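You operate a simulated robot arm through the tools that you are given. There is no shell and no other tool.

Carry out the task below with a simulated robot arm. There is one attempt and no reset: what you move stays moved.

## Task
Gauge both new shoes and sort them by the 10 m limit.
Fine: One at a time on the anvil, yellow button; over the limit into the red rework tray, else into the green pass tray. Set down upright: green shoe marked new, black shoe marked new.

It is judged by the outcome, as a careful person would: the job done as asked, and still so three seconds after it is handed in. It fails if anything else is knocked over, pushed out of place, dropped, spilled or broken.

## Robot
A 6-joint arm with a two-finger gripper, fixed in place. Base frame: the origin is at the foot of the arm, x ahead of it, y to its left, z up; the work surface is at about z = 920. Readings come in mm, rad, newtons and seconds.
With the tool pointing down near the work surface it reaches from about 140 to 660 mm from the base axis. Its first joint turns from -1.152 to 1.152 rad. Payload 2.45 kg.
Tool frame: the origin (TCP) lies between the finger pads and is the grasp point; the fingertips stand 30 mm ahead of it; z points along the fingers, y is the line along which they close. Largest opening 106 mm; the body of the gripper starts 79 mm behind the TCP.
Orientation is told as [roll, pitch, yaw] about the base's x, y, z axes, in that order, counted from this pose: with the fingers straight down and closing along the base's y, the tool's x points along the base's -x, its y along +y and its z along -z.

## Interface
- The arm moves only by the tool servo_tool. Its argument "plan" is a list of rows, each an object of numbers (a shift or turn left out is 0, a gripper value left out holds the last): "rx", "ry", "rz": the turn, a rotation vector about the base's x, y, z in units of 4 degrees (1.0 is 4 degrees); "dx", "dy", "dz": the shift along the base's x, y, z in units of 30 mm (1.0 is 30 mm); "grip": the opening in per cent of the stroke, from 0 (shut) to 100 (fully open). In form: [{"rx": .., "ry": .., "rz": .., "dx": .., "dy": .., "dz": .., "grip": ..}, ...]. A call has 1 to 20 rows; each row shifts and turns the commanded pose from where the row before left it. A call with a number of a shift or a turn outside -1 to 1 is refused whole. A row lasts 0.2 s, in which the tool goes at most 50 mm and 0.15 rad; a call with a longer step from one row to the next is refused whole, and so is a gripper value outside its range. Where a pose cannot be reached the arm comes as near as it can. A force on the tool above 40 N (or 10 N above the force at the start of the call, whichever is more), or a blocked arm, ends the call early, and 0.2 s more pass. Each finger travels about 153 mm/s and halts on what it meets, pressing with about 31 N; the grip force reading is that of the motor and also rises with nothing between the fingers. The clock runs only during rows and for 0.2 s after the last one: add rows that do not move to give the fingers time. The reply holds the time, the measured pose of the TCP, the force on the tool along the base axes, the opening and the grip force, in the units named above and with some noise, with the torque about the TCP (base axes, N m) and any sound that the robot's microphone picked up, and new pictures: "show" is both (left out), scene, wrist or none.
- Cameras (640 x 400 px; columns grow to the right, rows downward): "scene" is fixed at [62, 413.2, 1413.6]; the picture's right is [-0.72, -0.70, 0.00], its down [-0.34, 0.35, -0.87] and it looks along [0.61, -0.62, -0.49] (base axes); focal length 319 px, centre (320, 200). "wrist" rides on the gripper at [76, -2, -106] in the tool frame; the picture's right is [0.02, 1.00, 0.00], its down [-0.78, 0.02, -0.62] and it looks along [-0.62, 0.01, 0.78] (tool axes); focal length 247 px, centre (320, 200). There is no depth. A picture from a camera that has moved, and an enlarged one, comes with that camera's place and axes in the base frame and with its lens.
- enlarge(camera, box): a new picture of the part [left, top, right, bottom] of that camera's present view, enlarged. It takes no simulated time.
- close_job(): hands the job in; it is judged then, once.

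Nothing tells you positions but the pictures and the camera data. Unless the task says otherwise, let go and move clear before handing in.

The tools are called as name(argument=value, ...) on one line, values as JSON. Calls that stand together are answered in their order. servo_tool: Moves the arm, as the interface text tells. Its arguments: {"type":"object","properties":{"plan":{"type":"array"},"show":{"type":"string","enum":["both","scene","wrist","none"]}},"required":["plan"]} The other tools are called the same way: enlarge (camera, box) takes an enlarged picture of a part of a camera's view; close_job () hands the job in.

At the start:

```text
t: 0.0
ee_pos: [322.0, 20.5, 1221.6]
ee_rot: [0.0, -0.003, 0.004]
force: [0.6, -0.1, -1.0]
moment: [0.0, 0.01, 0.03]
width: 106.1
finger_force: 0.0
```

scene: 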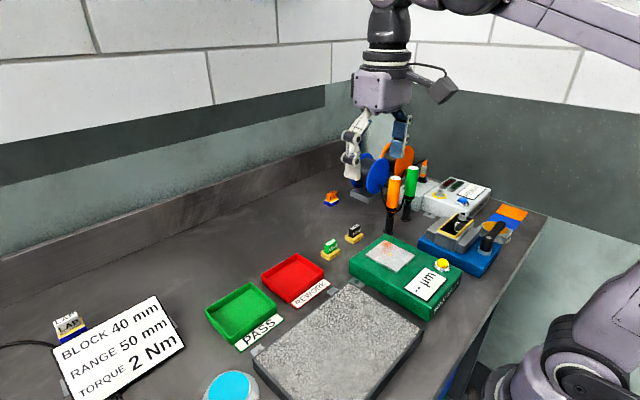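
wrist: 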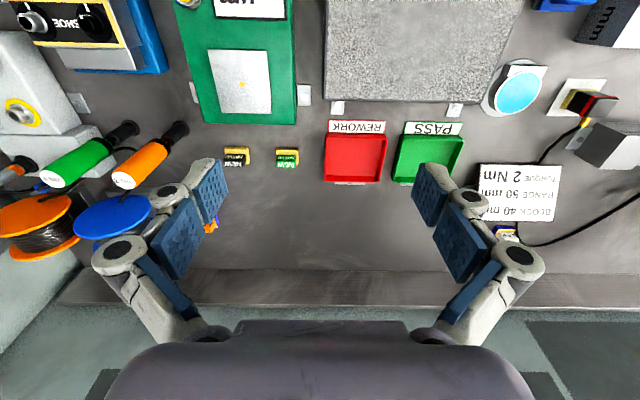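

I see a green gauge with a metal anvil plate and a yellow button, two small shoes (green and black) next to it, and the red and green trays. I'll look closer before I move anything.

enlarge(camera="scene", box=[300, 200, 480, 320])

enlarge(camera="wrist", box=[180, 0, 480, 190])

enlarge(camera="scene", box=[190, 230, 350, 360])

enlarge(camera="scene", box=[400, 170, 540, 280])

```text
3.33 times, centred on (390, 260) of scene
camera zoom: at [62.0, 413.2, 1413.6], right [-0.72, -0.7, 0.0], down [-0.34, 0.35, -0.87], along [0.61, -0.62, -0.49], focal length 1064 px, centre (87, 0)
```

zoom: 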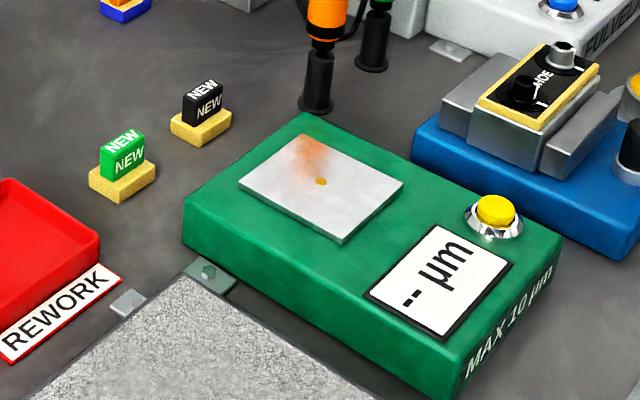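

```text
2.11 times, centred on (330, 95) of wrist
camera zoom: at [247.0, 18.7, 1327.2], right [-0.02, 1.0, 0.0], down [0.78, 0.02, 0.62], along [0.62, 0.01, -0.78], focal length 520 px, centre (299, 421)
```

zoom: 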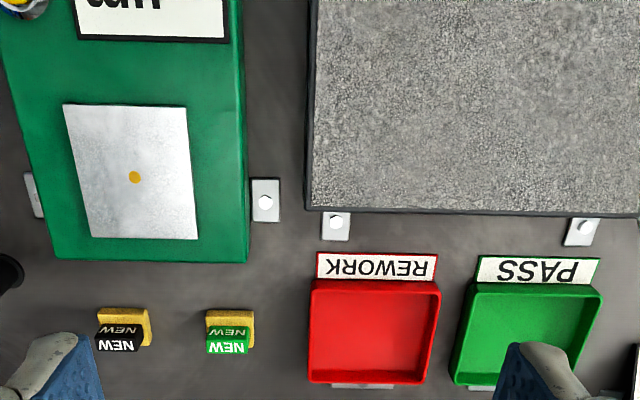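

```text
3.08 times, centred on (270, 295) of scene
camera zoom: at [62.0, 413.2, 1413.6], right [-0.72, -0.7, 0.0], down [-0.34, 0.35, -0.87], along [0.61, -0.62, -0.49], focal length 982 px, centre (474, -92)
```

zoom: 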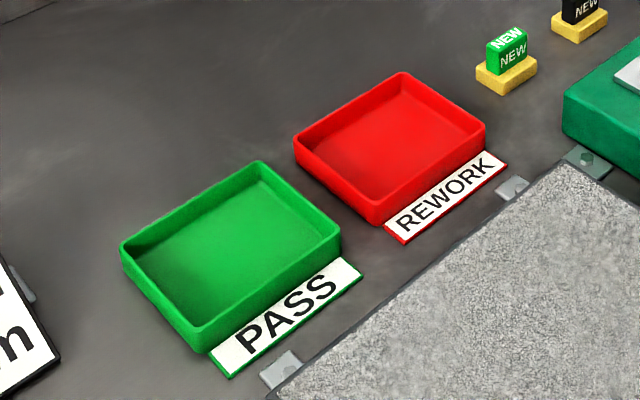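

```text
3.64 times, centred on (470, 225) of scene
camera zoom: at [62.0, 413.2, 1413.6], right [-0.72, -0.7, 0.0], down [-0.34, 0.35, -0.87], along [0.61, -0.62, -0.49], focal length 1160 px, centre (-226, 109)
```

zoom: 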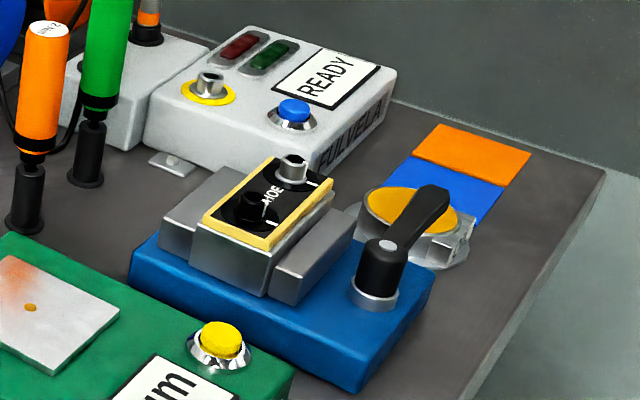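

The gauge reads "-- µm" and is marked MAX 10 µm. I place the shoes at about (460,-35) and (462,-125), and the anvil at about (336,-88, 965). I'll go closer with the wrist camera to refine these.

servo_tool(plan=[{"dx": 0.52, "dy": -0.667, "dz": -0.667, "grip": 60}, {"dx": 0.52, "dy": -0.667, "dz": -0.667}, {"dx": 0.52, "dy": -0.667, "dz": -0.667}, {"dx": 0.52, "dy": -0.667, "dz": -0.667}, {"dx": 0.52, "dy": -0.667, "dz": -0.667}, {}, {}])

```text
t: 1.6
ee_pos: [401.6, -79.4, 1123.4]
ee_rot: [-0.001, -0.002, 0.002]
force: [-0.3, 0.5, 0.2]
moment: [-0.04, -0.02, 0.0]
width: 63.5
finger_force: 0.0
camera wrist: at [325.0, -82.3, 1229.9], right [-0.02, 1.0, 0.0], down [0.78, 0.02, 0.62], along [0.62, 0.01, -0.78], focal length 247 px, centre (320, 200)
```

scene: 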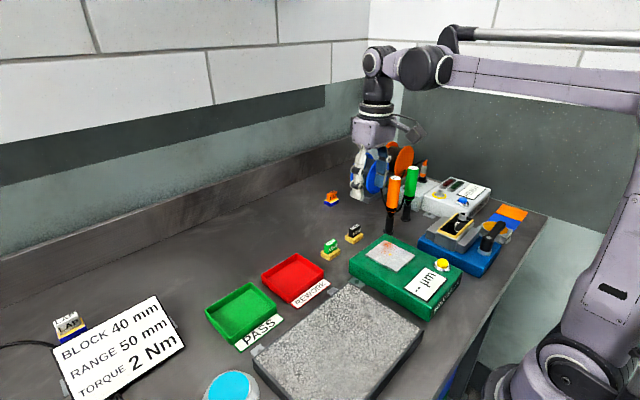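
wrist: 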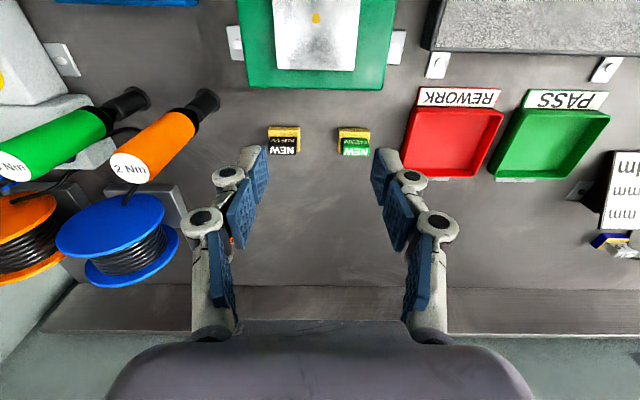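

enlarge(camera="wrist", box=[250, 100, 400, 180])

enlarge(camera="wrist", box=[230, 0, 410, 100])

enlarge(camera="wrist", box=[390, 70, 640, 200])

enlarge(camera="scene", box=[310, 215, 370, 265])

```text
4.27 times, centred on (325, 140) of wrist
camera zoom: at [325.0, -82.3, 1229.9], right [-0.02, 1.0, 0.0], down [0.78, 0.02, 0.62], along [0.62, 0.01, -0.78], focal length 1054 px, centre (299, 456)
```

zoom: 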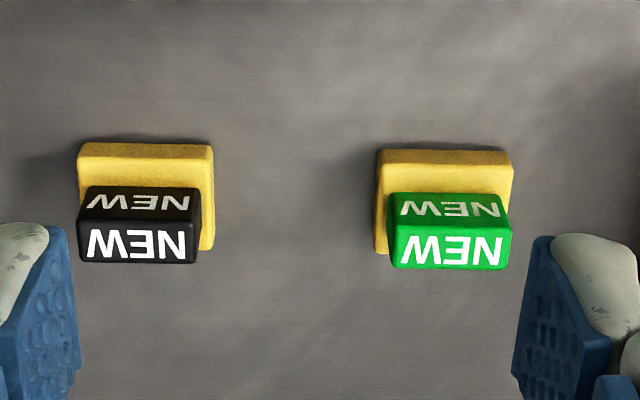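

```text
3.56 times, centred on (320, 50) of wrist
camera zoom: at [325.0, -82.3, 1229.9], right [-0.02, 1.0, 0.0], down [0.78, 0.02, 0.62], along [0.62, 0.01, -0.78], focal length 878 px, centre (320, 733)
```

zoom: 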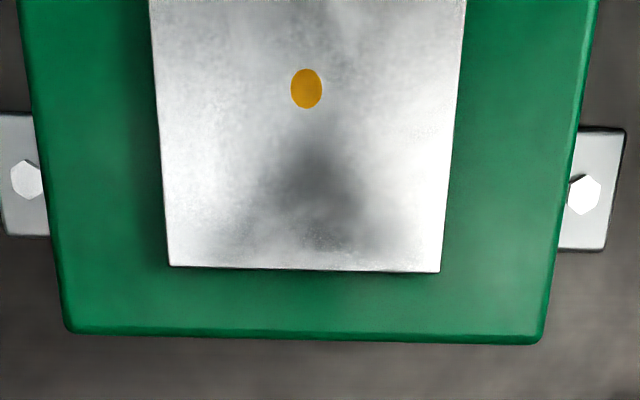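

```text
2.56 times, centred on (515, 135) of wrist
camera zoom: at [325.0, -82.3, 1229.9], right [-0.02, 1.0, 0.0], down [0.78, 0.02, 0.62], along [0.62, 0.01, -0.78], focal length 632 px, centre (-179, 366)
```

zoom: 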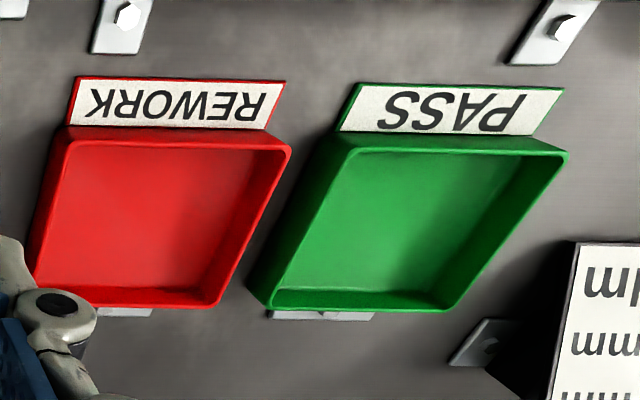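

```text
8.00 times, centred on (340, 240) of scene
camera zoom: at [62.0, 413.2, 1413.6], right [-0.72, -0.7, 0.0], down [-0.34, 0.35, -0.87], along [0.61, -0.62, -0.49], focal length 2553 px, centre (160, -120)
```

zoom: 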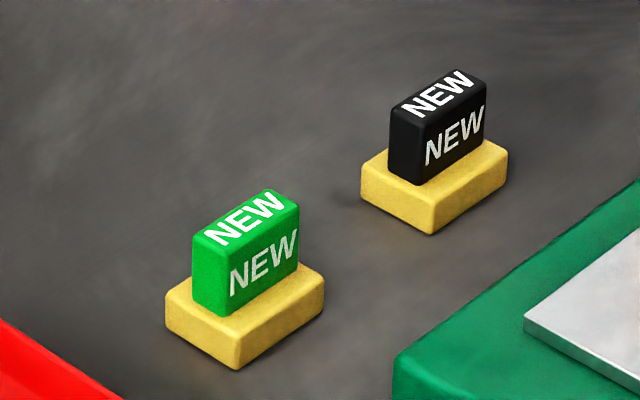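

Refined positions: green shoe about (464,-36), black about (464,-126), anvil dot about (335.5,-87, 965). The red tray centre is about (461,79) and the green tray centre about (462,208). I'm moving above the green shoe.

servo_tool(plan=[{"dx": 0.525, "dy": 0.358, "dz": -0.775, "grip": 60}, {"dx": 0.525, "dy": 0.358, "dz": -0.775}, {"dx": 0.525, "dy": 0.358, "dz": -0.775}, {"dx": 0.525, "dy": 0.358, "dz": -0.775}, {}, {}])

```text
t: 3.0
ee_pos: [466.3, -36.7, 1028.9]
ee_rot: [0.0, -0.001, 0.002]
force: [-0.8, 0.3, -0.5]
moment: [-0.03, 0.03, 0.0]
width: 63.4
finger_force: 0.1
camera wrist: at [390.9, -37.7, 1134.8], right [-0.02, 1.0, 0.0], down [0.78, 0.02, 0.62], along [0.62, 0.01, -0.78], focal length 247 px, centre (320, 200)
```

scene: 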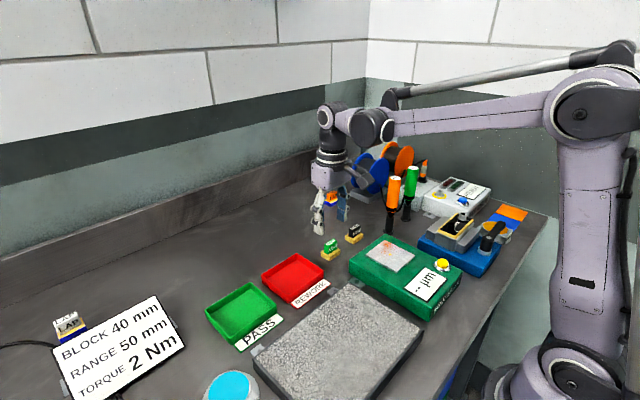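
wrist: 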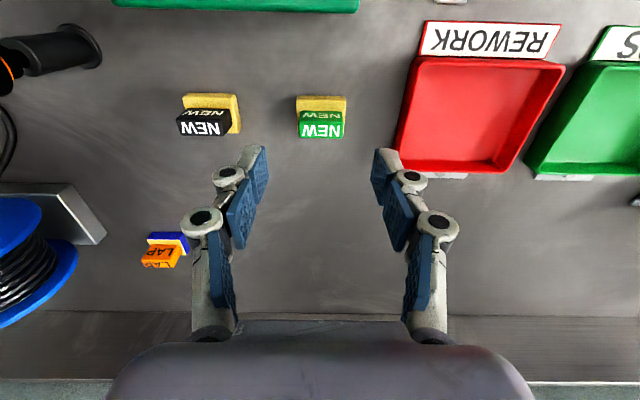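

enlarge(camera="wrist", box=[270, 80, 370, 150])

```text
5.71 times, centred on (320, 115) of wrist
camera zoom: at [390.9, -37.7, 1134.8], right [-0.02, 1.0, 0.0], down [0.78, 0.02, 0.62], along [0.62, 0.01, -0.78], focal length 1411 px, centre (320, 686)
```

zoom: 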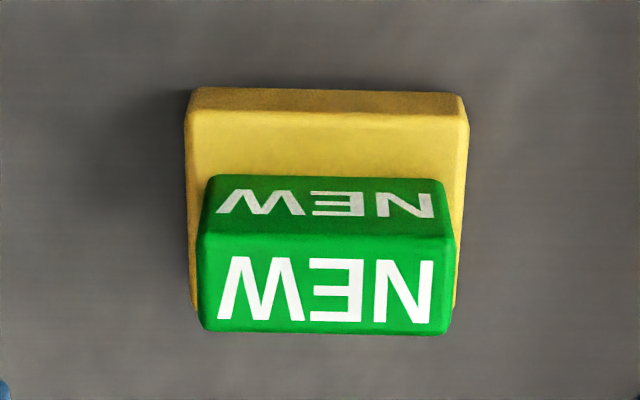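

The shoe is aligned under the gripper: the handle is centred at about (466.5,-36.2), its top at z≈954 and the base top at about 931.5. I'm lowering so the fingertips stay just above the yellow base, then closing.

servo_tool(plan=[{"dz": -0.7, "grip": 60}, {"dz": -0.7}, {"dz": -0.4}, {"dz": -0.3}, {}, {}])

```text
t: 4.4
ee_pos: [464.8, -37.2, 962.7]
ee_rot: [-0.001, -0.002, 0.002]
force: [0.6, -0.1, -0.4]
moment: [-0.01, 0.0, 0.01]
width: 63.7
finger_force: 0.0
camera wrist: at [389.1, -39.3, 1070.2], right [-0.02, 1.0, 0.0], down [0.78, 0.02, 0.62], along [0.62, 0.01, -0.78], focal length 247 px, centre (320, 200)
```

scene: 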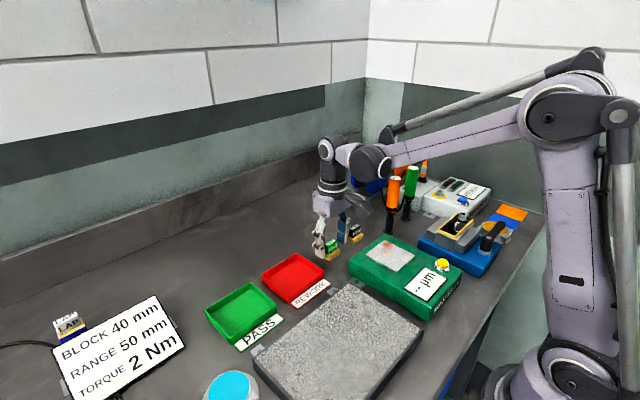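
wrist: 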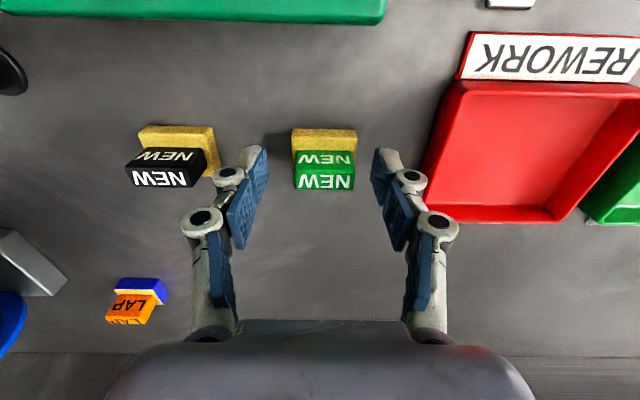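

servo_tool(plan=[{"dz": 0.05, "grip": 60}, {"grip": 40}, {"grip": 20}, {"grip": 20}, {}])

```text
t: 5.6
ee_pos: [463.9, -36.9, 967.1]
ee_rot: [0.0, -0.003, 0.001]
force: [0.3, -0.4, 2.5]
moment: [-0.01, 0.03, 0.05]
width: 32.9
finger_force: 31.1
camera wrist: at [388.8, -39.2, 1072.3], right [-0.02, 1.0, 0.0], down [0.78, 0.02, 0.62], along [0.62, 0.01, -0.78], focal length 247 px, centre (320, 200)
```

scene: 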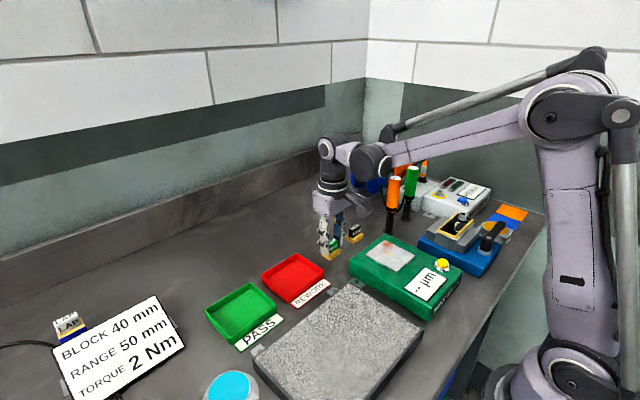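
wrist: 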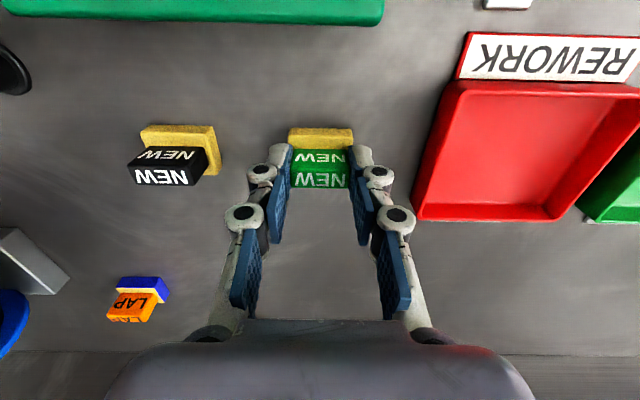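

The green shoe is gripped (32.9 mm). I'm lifting it and carrying it over the anvil.

servo_tool(plan=[{"dz": 0.3, "grip": 20}, {"dz": 0.7}, {"dz": 0.7}, {"dz": 0.7}, {"dz": 0.7}, {"dx": -0.433, "dy": -0.168}, {"dx": -0.867, "dy": -0.337}, {"dx": -0.867, "dy": -0.337}, {"dx": -0.867, "dy": -0.337}, {"dx": -0.867, "dy": -0.337}, {"dx": -0.433, "dy": -0.168}, {"dz": -0.5}, {"dz": -0.5}, {}, {}])

```text
t: 8.8
ee_pos: [332.3, -86.6, 1029.1]
ee_rot: [0.002, -0.003, 0.001]
force: [0.4, 0.1, -0.3]
moment: [0.01, 0.0, 0.01]
width: 32.8
finger_force: 31.2
camera wrist: at [256.9, -89.0, 1135.2], right [-0.02, 1.0, 0.0], down [0.78, 0.02, 0.62], along [0.62, 0.01, -0.78], focal length 247 px, centre (320, 200)
```

scene: 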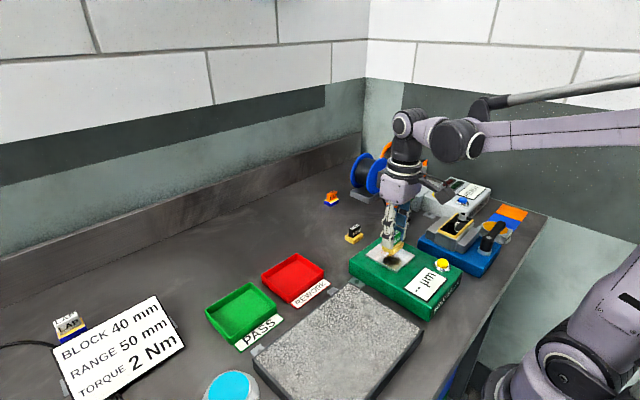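
wrist: 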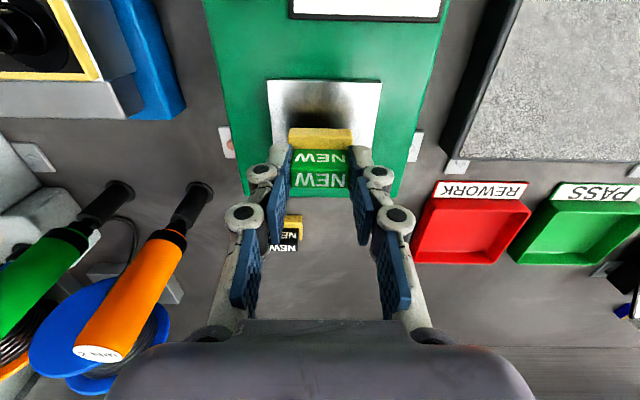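

The shoe is centred over the anvil plate, so I'm lowering it in fine steps and watching the force.

servo_tool(plan=[{"dz": -0.2, "grip": 20}, {"dz": -0.1}, {"dz": -0.05}, {"dz": -0.05}, {"dz": -0.05}, {}, {}], show="wrist")

enlarge(camera="scene", box=[350, 220, 450, 290])

```text
t: 10.4
ee_pos: [334.1, -86.6, 1015.4]
ee_rot: [0.001, -0.003, 0.003]
force: [0.1, 0.6, -0.5]
moment: [-0.02, 0.01, 0.02]
width: 32.8
finger_force: 31.2
camera wrist: at [257.9, -89.0, 1122.2], right [-0.02, 1.0, 0.0], down [0.78, 0.02, 0.62], along [0.62, 0.01, -0.78], focal length 247 px, centre (320, 200)
```

wrist: 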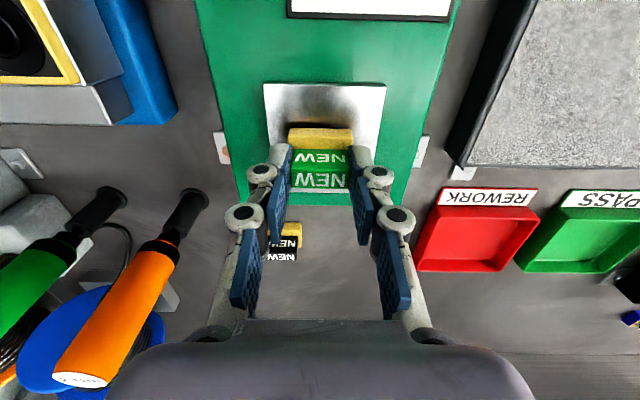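

```text
5.71 times, centred on (400, 255) of scene
camera zoom: at [62.0, 413.2, 1413.6], right [-0.72, -0.7, 0.0], down [-0.34, 0.35, -0.87], along [0.61, -0.62, -0.49], focal length 1823 px, centre (-137, -114)
```

zoom: 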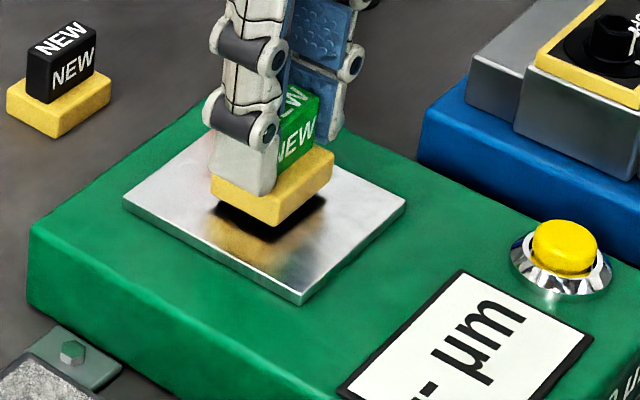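

servo_tool(plan=[{"dz": -0.033, "grip": 20}, {"dz": -0.033}, {"dz": -0.033}, {}], show="none")

enlarge(camera="scene", box=[370, 235, 420, 270])

```text
t: 11.4
ee_pos: [333.2, -87.9, 1014.4]
ee_rot: [-0.001, -0.002, 0.001]
force: [0.4, 0.2, -0.2]
moment: [-0.04, 0.0, -0.02]
width: 32.7
finger_force: 31.2
```

```text
11.43 times, centred on (395, 252) of scene
camera zoom: at [62.0, 413.2, 1413.6], right [-0.72, -0.7, 0.0], down [-0.34, 0.35, -0.87], along [0.61, -0.62, -0.49], focal length 3647 px, centre (-537, -400)
```

zoom: 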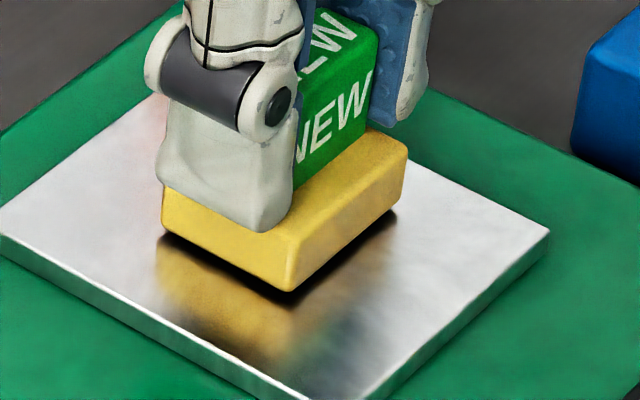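

servo_tool(plan=[{"dz": -0.033, "grip": 20}, {"dz": -0.033}, {}], show="none")

enlarge(camera="scene", box=[370, 235, 420, 270])

```text
t: 12.2
ee_pos: [333.6, -87.6, 1011.4]
ee_rot: [0.002, -0.002, 0.003]
force: [-0.3, 1.6, 27.6]
moment: [0.03, 0.08, 0.01]
width: 32.3
finger_force: 31.0
```

```text
11.43 times, centred on (395, 252) of scene
camera zoom: at [61.7, 413.3, 1413.6], right [-0.72, -0.7, 0.0], down [-0.34, 0.35, -0.87], along [0.61, -0.62, -0.49], focal length 3647 px, centre (-537, -400)
```

zoom: 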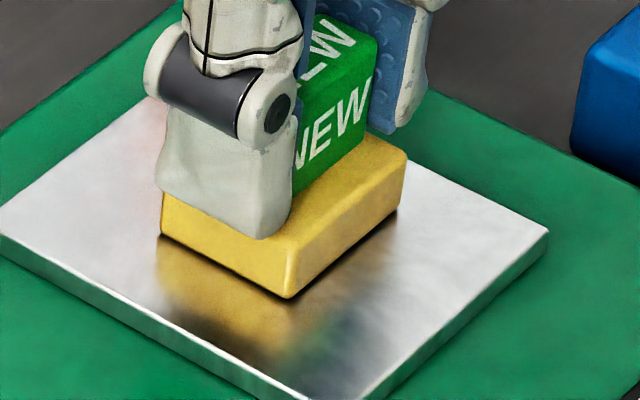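

Contact is confirmed at 27.6 N, so the shoe is seated. I'm easing off slightly, releasing and lifting clear, then moving toward the button.

servo_tool(plan=[{"dz": 0.025, "grip": 20}, {"grip": 35}, {"grip": 60}, {}, {"dz": 0.4}, {"dz": 0.8}, {"dz": 0.8}, {"dz": 0.6}, {"dx": -0.8}, {"dx": -0.8}, {"dx": -0.8}, {}, {}])

```text
t: 15.0
ee_pos: [261.3, -86.3, 1092.5]
ee_rot: [0.0, -0.003, 0.003]
force: [0.1, -0.3, 0.7]
moment: [0.01, -0.01, 0.01]
width: 63.5
finger_force: 0.1
camera wrist: at [185.1, -89.0, 1199.2], right [-0.02, 1.0, 0.0], down [0.78, 0.02, 0.62], along [0.62, 0.01, -0.78], focal length 247 px, centre (320, 200)
```

scene: 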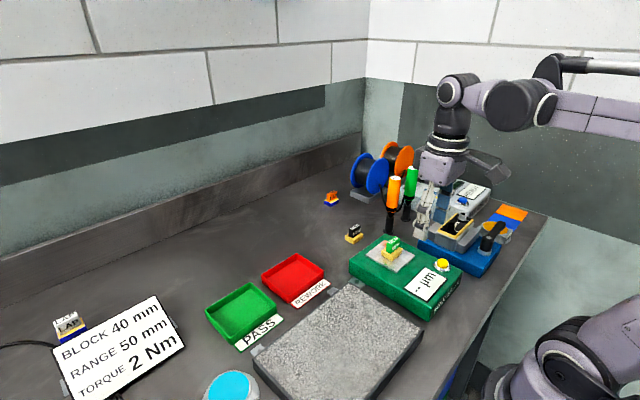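
wrist: 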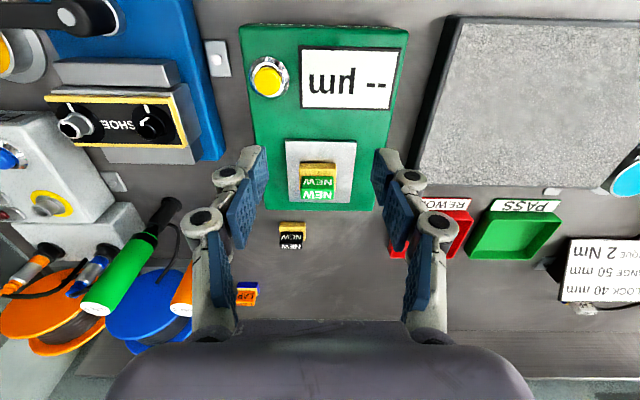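

enlarge(camera="wrist", box=[230, 40, 330, 110])

enlarge(camera="scene", box=[365, 225, 465, 295])

```text
5.71 times, centred on (280, 75) of wrist
camera zoom: at [185.1, -89.0, 1199.2], right [-0.02, 1.0, 0.0], down [0.78, 0.02, 0.62], along [0.62, 0.01, -0.78], focal length 1411 px, centre (549, 914)
```

zoom: 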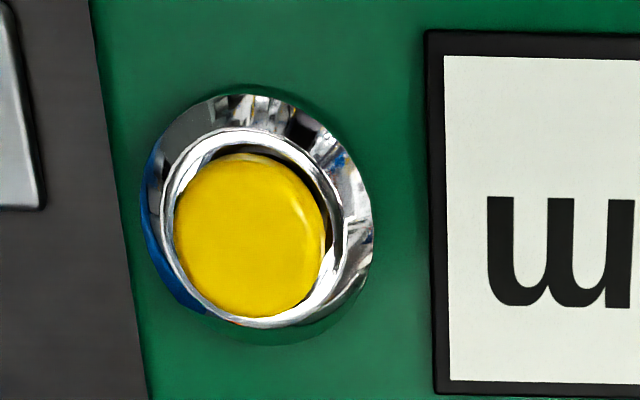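

```text
5.71 times, centred on (415, 260) of scene
camera zoom: at [62.0, 413.2, 1413.6], right [-0.72, -0.7, 0.0], down [-0.34, 0.35, -0.87], along [0.61, -0.62, -0.49], focal length 1823 px, centre (-223, -143)
```

zoom: 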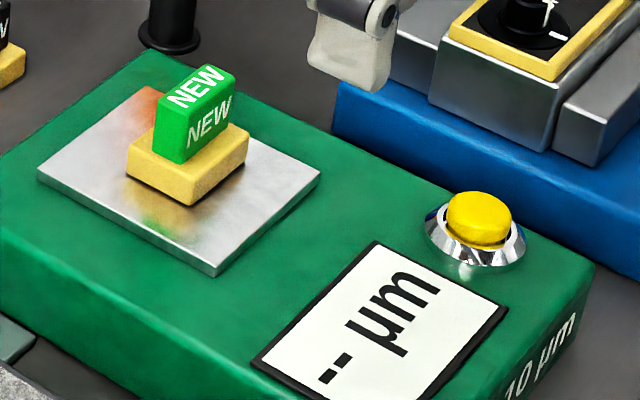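

Combining both views, the button top is at about (237,-133, 976). I'm closing the fingers and moving above it.

servo_tool(plan=[{"dx": -0.4, "dy": -0.775, "grip": 30}, {"dx": -0.4, "dy": -0.775, "grip": 0}, {"dz": -0.7}, {"dz": -0.7}, {"dz": -0.7}, {}, {}])

enlarge(camera="scene", box=[365, 225, 465, 295])

```text
t: 16.6
ee_pos: [240.1, -133.5, 1029.1]
ee_rot: [0.0, -0.002, 0.001]
force: [0.1, 0.3, 0.0]
moment: [-0.02, 0.01, -0.02]
width: 0.0
finger_force: 28.8
camera wrist: at [163.8, -135.9, 1135.1], right [-0.02, 1.0, 0.0], down [0.78, 0.02, 0.62], along [0.62, 0.01, -0.78], focal length 247 px, centre (320, 200)
```

scene: 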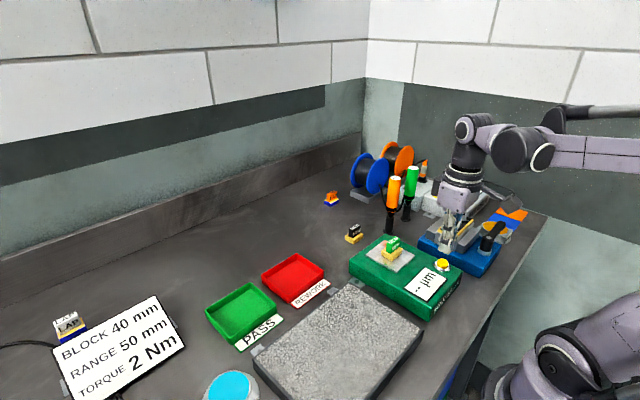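
wrist: 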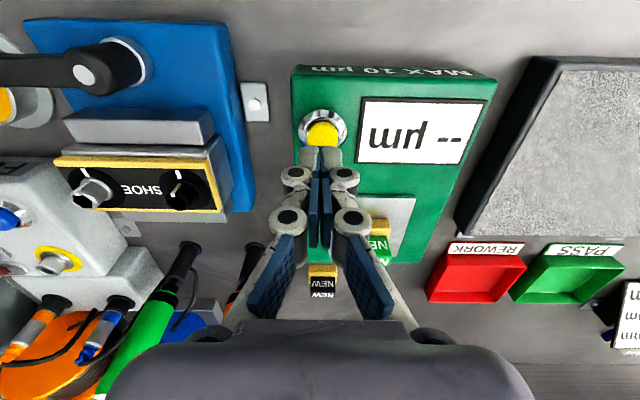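

```text
5.71 times, centred on (415, 260) of scene
camera zoom: at [62.0, 413.2, 1413.6], right [-0.72, -0.7, 0.0], down [-0.34, 0.35, -0.87], along [0.61, -0.62, -0.49], focal length 1823 px, centre (-223, -143)
```

zoom: 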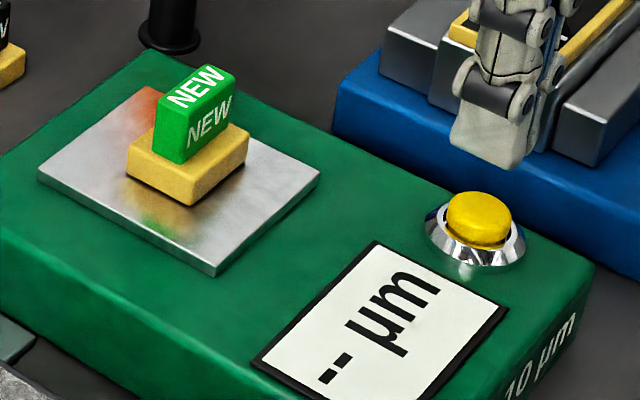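

servo_tool(plan=[{"dx": -0.1, "dz": -0.3, "grip": 0}, {"dz": -0.25}, {"dz": -0.067}, {"dz": -0.067}, {"dz": -0.067}, {"dz": -0.067}, {}])

enlarge(camera="scene", box=[365, 225, 465, 295])

```text
t: 18.2
ee_pos: [235.1, -133.6, 1002.9]
ee_rot: [0.0, -0.002, 0.002]
force: [0.4, 0.6, 1.7]
moment: [0.01, -0.01, -0.01]
width: 0.0
finger_force: 29.0
camera wrist: at [158.8, -135.5, 1109.1], right [-0.02, 1.0, 0.0], down [0.78, 0.02, 0.62], along [0.62, 0.01, -0.78], focal length 247 px, centre (320, 200)
```

scene: 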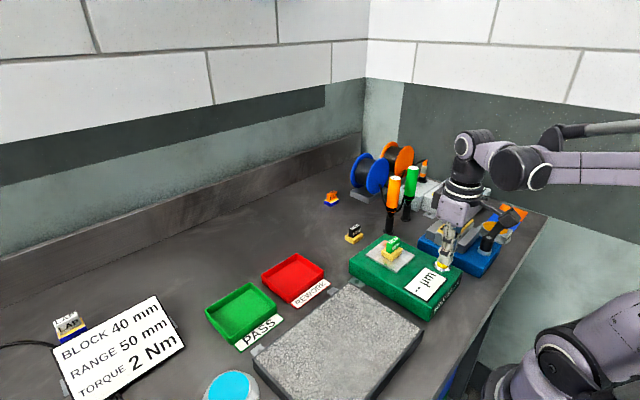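
wrist: 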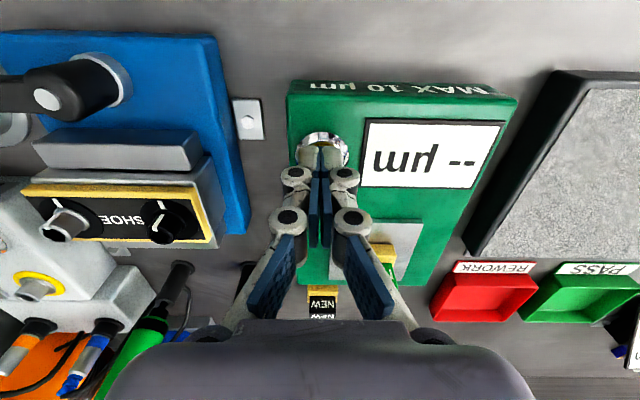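

```text
5.71 times, centred on (415, 260) of scene
camera zoom: at [62.0, 413.2, 1413.6], right [-0.72, -0.7, 0.0], down [-0.34, 0.35, -0.87], along [0.61, -0.62, -0.49], focal length 1823 px, centre (-223, -143)
```

zoom: 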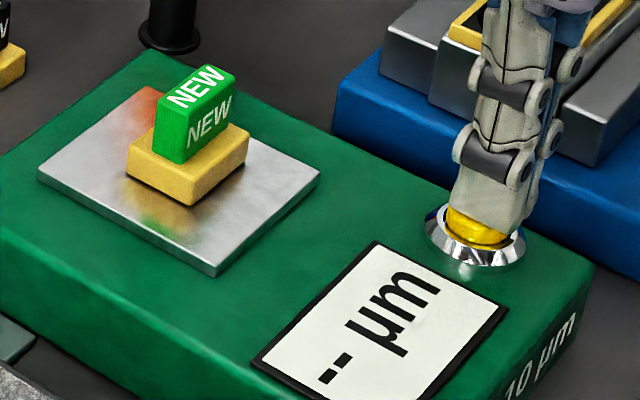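

servo_tool(plan=[{"dz": -0.05, "grip": 0}, {"dz": -0.05}, {}], show="scene")

enlarge(camera="scene", box=[365, 225, 465, 295])

```text
t: 19.0
ee_pos: [235.4, -134.3, 999.9]
ee_rot: [0.002, -0.001, 0.003]
force: [-1.2, 0.5, 3.9]
moment: [0.02, 0.0, 0.01]
width: 0.1
finger_force: 28.7
heard: click
```

scene: 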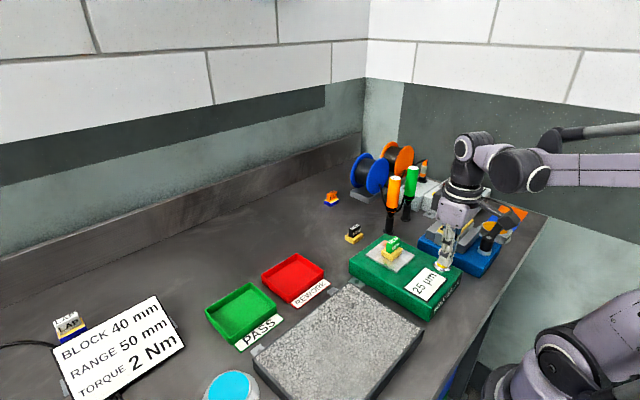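

```text
5.71 times, centred on (415, 260) of scene
camera zoom: at [62.0, 413.2, 1413.6], right [-0.72, -0.7, 0.0], down [-0.34, 0.35, -0.87], along [0.61, -0.62, -0.49], focal length 1823 px, centre (-223, -143)
```

zoom: 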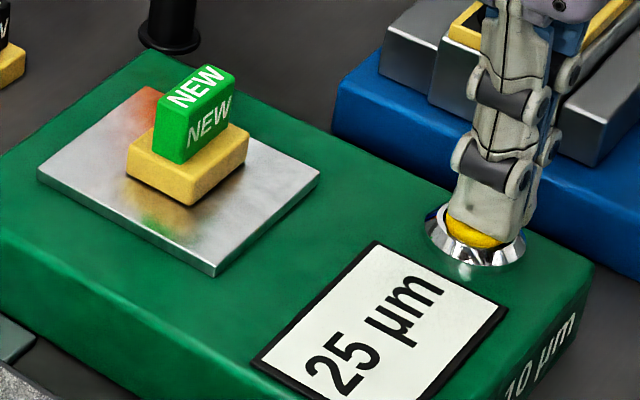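

enlarge(camera="scene", box=[405, 265, 455, 300])

servo_tool(plan=[{"dz": 0.3, "grip": 0}, {"dz": 0.8}, {"dz": 0.8}, {"dz": 0.7}, {"dy": 0.775, "dx": 0.4, "grip": 30}, {"dy": 0.775, "dx": 0.4, "grip": 60}, {}, {}])

```text
11.43 times, centred on (430, 282) of scene
camera zoom: at [62.0, 413.2, 1413.6], right [-0.72, -0.7, 0.0], down [-0.34, 0.35, -0.87], along [0.61, -0.62, -0.49], focal length 3647 px, centre (-937, -743)
```

zoom: 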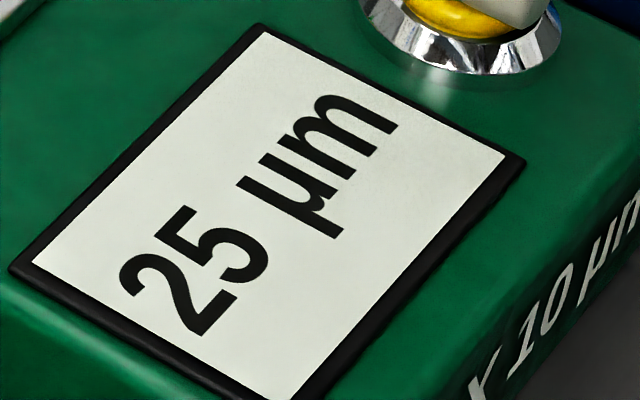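

```text
t: 20.8
ee_pos: [260.6, -87.7, 1075.8]
ee_rot: [-0.001, -0.002, 0.002]
force: [0.4, 0.2, -0.1]
moment: [-0.01, -0.01, 0.03]
width: 63.6
finger_force: 0.0
camera wrist: at [183.7, -89.2, 1182.5], right [-0.02, 1.0, 0.0], down [0.78, 0.02, 0.62], along [0.62, 0.01, -0.78], focal length 247 px, centre (320, 200)
```

scene: 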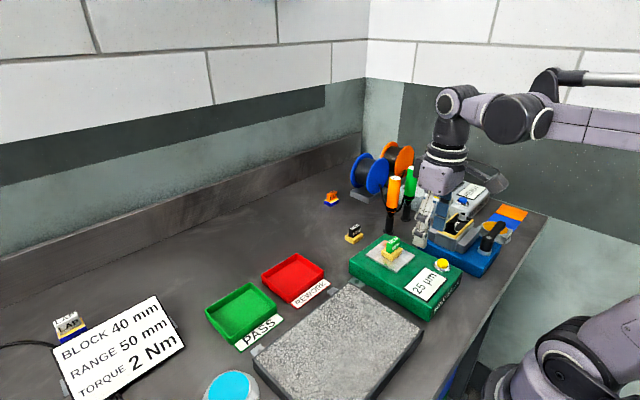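
wrist: 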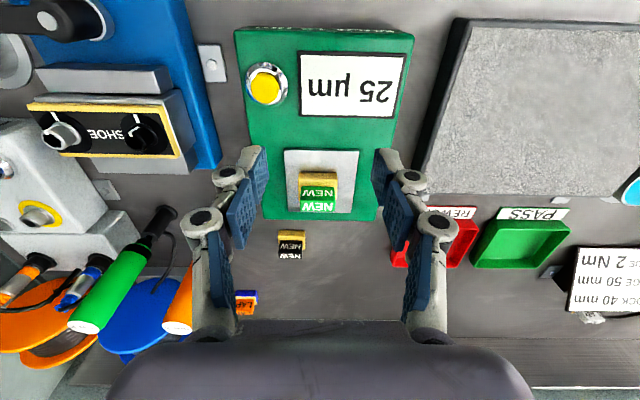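

The green shoe reads 25 µm, which is over the limit, so it goes in the red rework tray. I'm moving back above it to regrip.

servo_tool(plan=[{"dx": 0.8, "grip": 60}, {"dx": 0.85}, {"dx": 0.8}, {"dz": -0.6}, {"dz": -0.3}, {}, {}], show="wrist")

enlarge(camera="wrist", box=[220, 80, 420, 220])

```text
t: 22.4
ee_pos: [331.9, -86.2, 1048.1]
ee_rot: [0.0, -0.002, 0.002]
force: [0.4, -0.1, -0.3]
moment: [0.04, 0.02, 0.02]
width: 63.6
finger_force: 0.1
camera wrist: at [254.9, -88.4, 1154.9], right [-0.02, 1.0, 0.0], down [0.78, 0.02, 0.62], along [0.62, 0.01, -0.78], focal length 247 px, centre (320, 200)
```

wrist: 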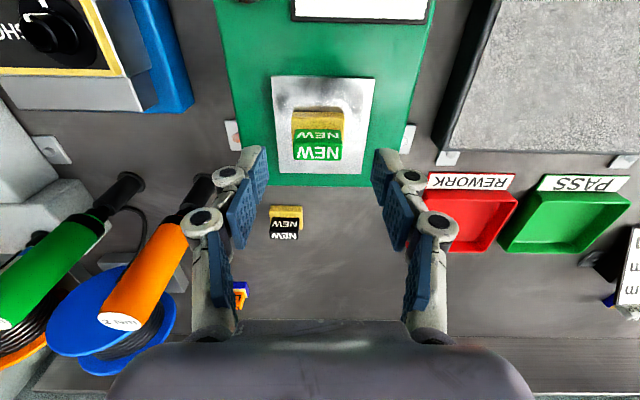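

```text
2.86 times, centred on (320, 150) of wrist
camera zoom: at [254.9, -88.4, 1154.9], right [-0.02, 1.0, 0.0], down [0.78, 0.02, 0.62], along [0.62, 0.01, -0.78], focal length 706 px, centre (320, 343)
```

zoom: 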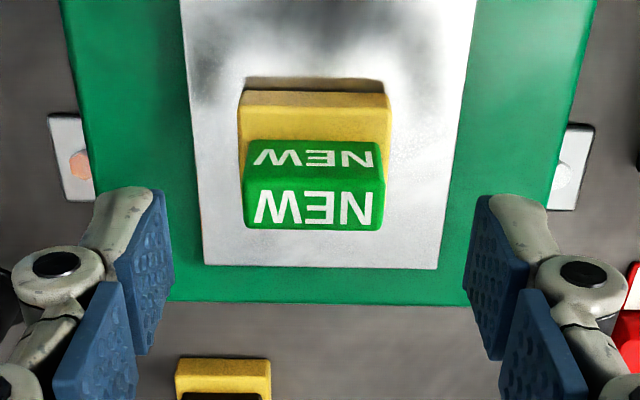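

servo_tool(plan=[{"dz": -0.5, "grip": 60}, {"dz": -0.4}, {"dz": -0.27}, {}, {}], show="none")

enlarge(camera="scene", box=[360, 215, 430, 264])

```text
t: 23.6
ee_pos: [331.3, -87.4, 1015.6]
ee_rot: [0.001, -0.002, 0.0]
force: [-0.9, 0.2, 0.0]
moment: [0.01, -0.01, 0.0]
width: 63.9
finger_force: 0.0
```

```text
8.16 times, centred on (395, 240) of scene
camera zoom: at [62.0, 413.2, 1413.6], right [-0.72, -0.7, 0.0], down [-0.34, 0.35, -0.87], along [0.61, -0.62, -0.49], focal length 2605 px, centre (-292, -122)
```

zoom: 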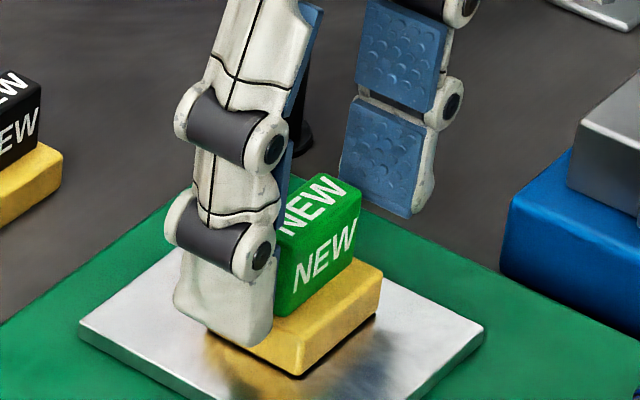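

servo_tool(plan=[{"dx": 0.07, "dz": -0.05, "grip": 60}, {"grip": 40}, {"grip": 20}, {"grip": 20}, {}, {"dz": 0.3}, {"dz": 0.6}, {"dz": 0.6}, {}])

```text
t: 25.6
ee_pos: [336.1, -86.7, 1059.7]
ee_rot: [0.0, -0.001, 0.002]
force: [0.8, 0.6, -0.2]
moment: [0.0, 0.0, 0.01]
width: 32.8
finger_force: 31.2
camera wrist: at [258.8, -88.8, 1164.9], right [-0.02, 1.0, 0.0], down [0.78, 0.02, 0.62], along [0.62, 0.01, -0.78], focal length 247 px, centre (320, 200)
```

scene: 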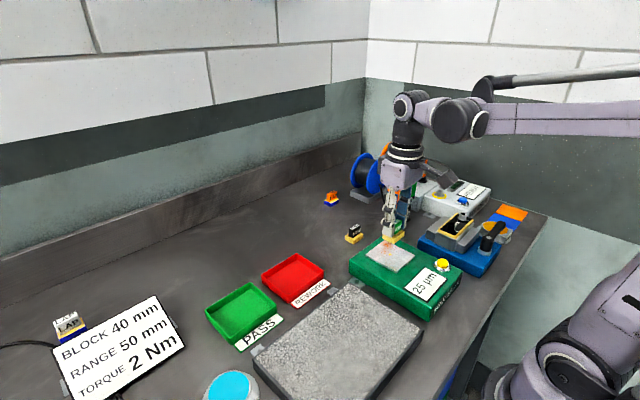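
wrist: 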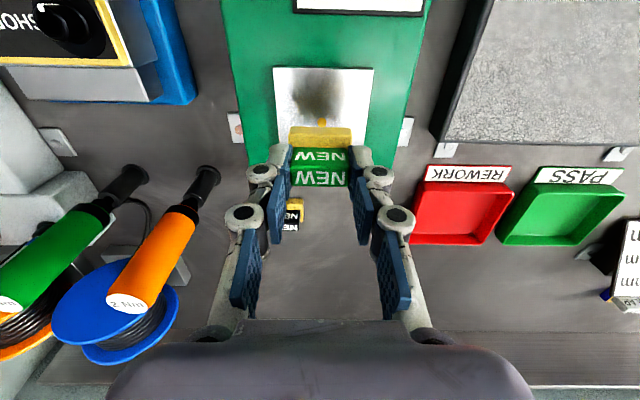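

servo_tool(plan=[{"dx": 0.3, "dy": 0.395, "grip": 20}, {"dx": 0.605, "dy": 0.79}, {"dx": 0.605, "dy": 0.79}, {"dx": 0.605, "dy": 0.79}, {"dx": 0.605, "dy": 0.79}, {"dx": 0.605, "dy": 0.79}, {"dx": 0.605, "dy": 0.79}, {"dx": 0.3, "dy": 0.395}, {"dz": -0.6}, {"dz": -0.6}, {}, {}])

enlarge(camera="scene", box=[240, 220, 350, 310])

```text
t: 28.2
ee_pos: [463.0, 79.9, 1023.8]
ee_rot: [-0.001, -0.003, 0.002]
force: [0.4, -0.2, 0.4]
moment: [0.02, 0.0, 0.0]
width: 32.9
finger_force: 30.5
camera wrist: at [386.8, 76.9, 1129.3], right [-0.02, 1.0, 0.0], down [0.78, 0.02, 0.62], along [0.62, 0.01, -0.78], focal length 247 px, centre (320, 200)
```

scene: 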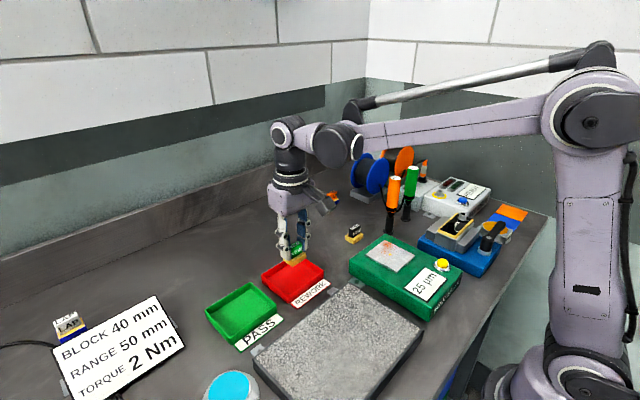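
wrist: 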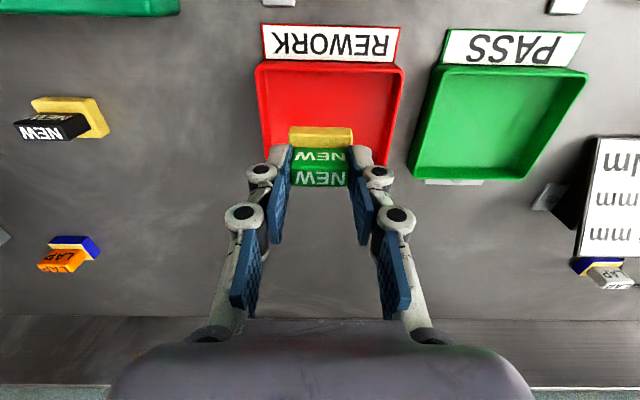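

```text
4.44 times, centred on (295, 265) of scene
camera zoom: at [62.0, 413.2, 1413.6], right [-0.72, -0.7, 0.0], down [-0.34, 0.35, -0.87], along [0.61, -0.62, -0.49], focal length 1418 px, centre (431, -89)
```

zoom: 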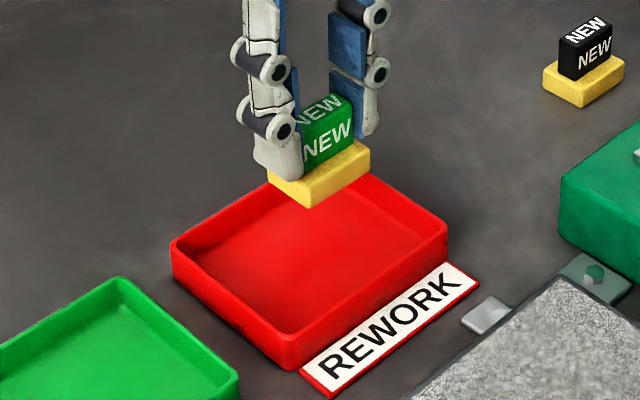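

The tray is centred at y≈83, so I'm shifting slightly and lowering into it.

servo_tool(plan=[{"dy": 0.1, "dz": -0.4, "grip": 20}, {"dz": -0.5}, {"dz": -0.4}, {"dz": -0.15}, {}, {}])

enlarge(camera="scene", box=[250, 235, 340, 305])

```text
t: 29.6
ee_pos: [461.7, 81.8, 978.7]
ee_rot: [0.0, -0.001, 0.003]
force: [-0.4, 0.4, -1.2]
moment: [0.03, -0.04, 0.01]
width: 32.9
finger_force: 31.1
camera wrist: at [385.4, 79.5, 1085.5], right [-0.02, 1.0, 0.0], down [0.78, 0.02, 0.62], along [0.62, 0.01, -0.78], focal length 247 px, centre (320, 200)
```

scene: 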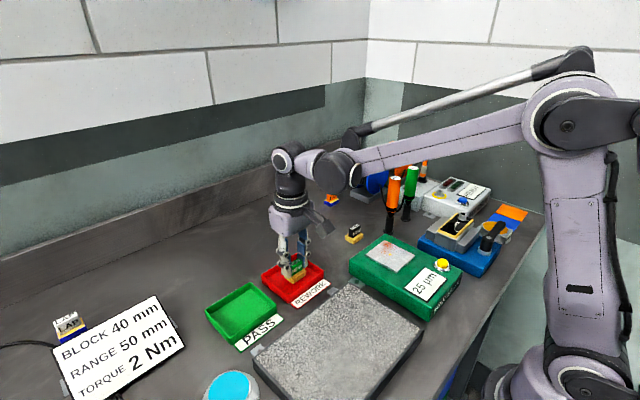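
wrist: 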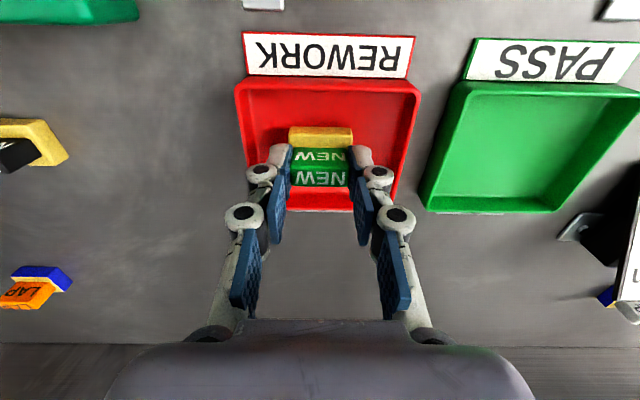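

```text
5.71 times, centred on (295, 270) of scene
camera zoom: at [62.0, 413.2, 1413.6], right [-0.72, -0.7, 0.0], down [-0.34, 0.35, -0.87], along [0.61, -0.62, -0.49], focal length 1823 px, centre (463, -200)
```

zoom: 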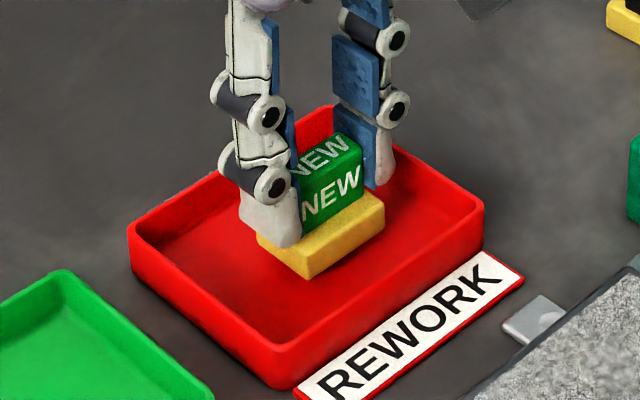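

servo_tool(plan=[{"dz": -0.067, "grip": 20}, {"dz": -0.067}, {"dz": -0.04}, {}], show="none")

enlarge(camera="scene", box=[275, 250, 325, 290])

```text
t: 30.6
ee_pos: [461.0, 81.4, 973.3]
ee_rot: [0.0, -0.002, 0.002]
force: [0.4, -1.3, -0.7]
moment: [0.02, 0.05, 0.01]
width: 32.7
finger_force: 31.1
```

```text
10.00 times, centred on (300, 270) of scene
camera zoom: at [62.0, 413.2, 1413.6], right [-0.72, -0.7, 0.0], down [-0.34, 0.35, -0.87], along [0.61, -0.62, -0.49], focal length 3191 px, centre (520, -500)
```

zoom: 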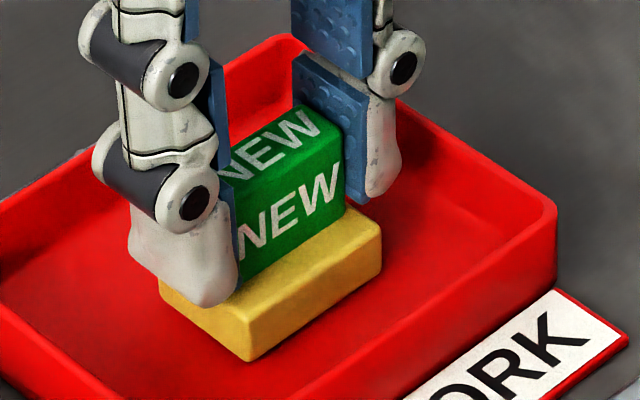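

servo_tool(plan=[{"dz": -0.033, "grip": 20}, {"dz": -0.033}, {}], show="none")

```text
t: 31.4
ee_pos: [462.7, 82.9, 972.0]
ee_rot: [-0.001, -0.002, 0.003]
force: [-0.1, 0.5, -0.6]
moment: [0.02, 0.0, 0.0]
width: 33.1
finger_force: 31.6
```

servo_tool(plan=[{"dz": -0.033, "grip": 20}, {}], show="none")

enlarge(camera="scene", box=[275, 250, 325, 290])

```text
t: 32.0
ee_pos: [462.1, 82.8, 971.4]
ee_rot: [0.002, -0.002, 0.002]
force: [1.5, 2.0, 10.4]
moment: [0.02, -0.08, -0.01]
width: 32.9
finger_force: 31.1
```

```text
10.00 times, centred on (300, 270) of scene
camera zoom: at [61.9, 413.2, 1413.6], right [-0.72, -0.7, 0.0], down [-0.34, 0.35, -0.87], along [0.61, -0.62, -0.49], focal length 3191 px, centre (520, -500)
```

zoom: 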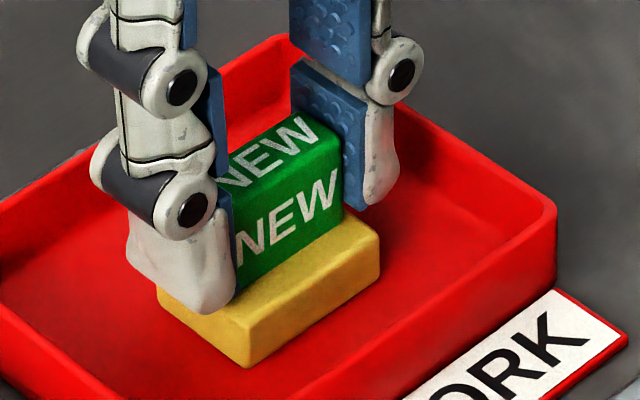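

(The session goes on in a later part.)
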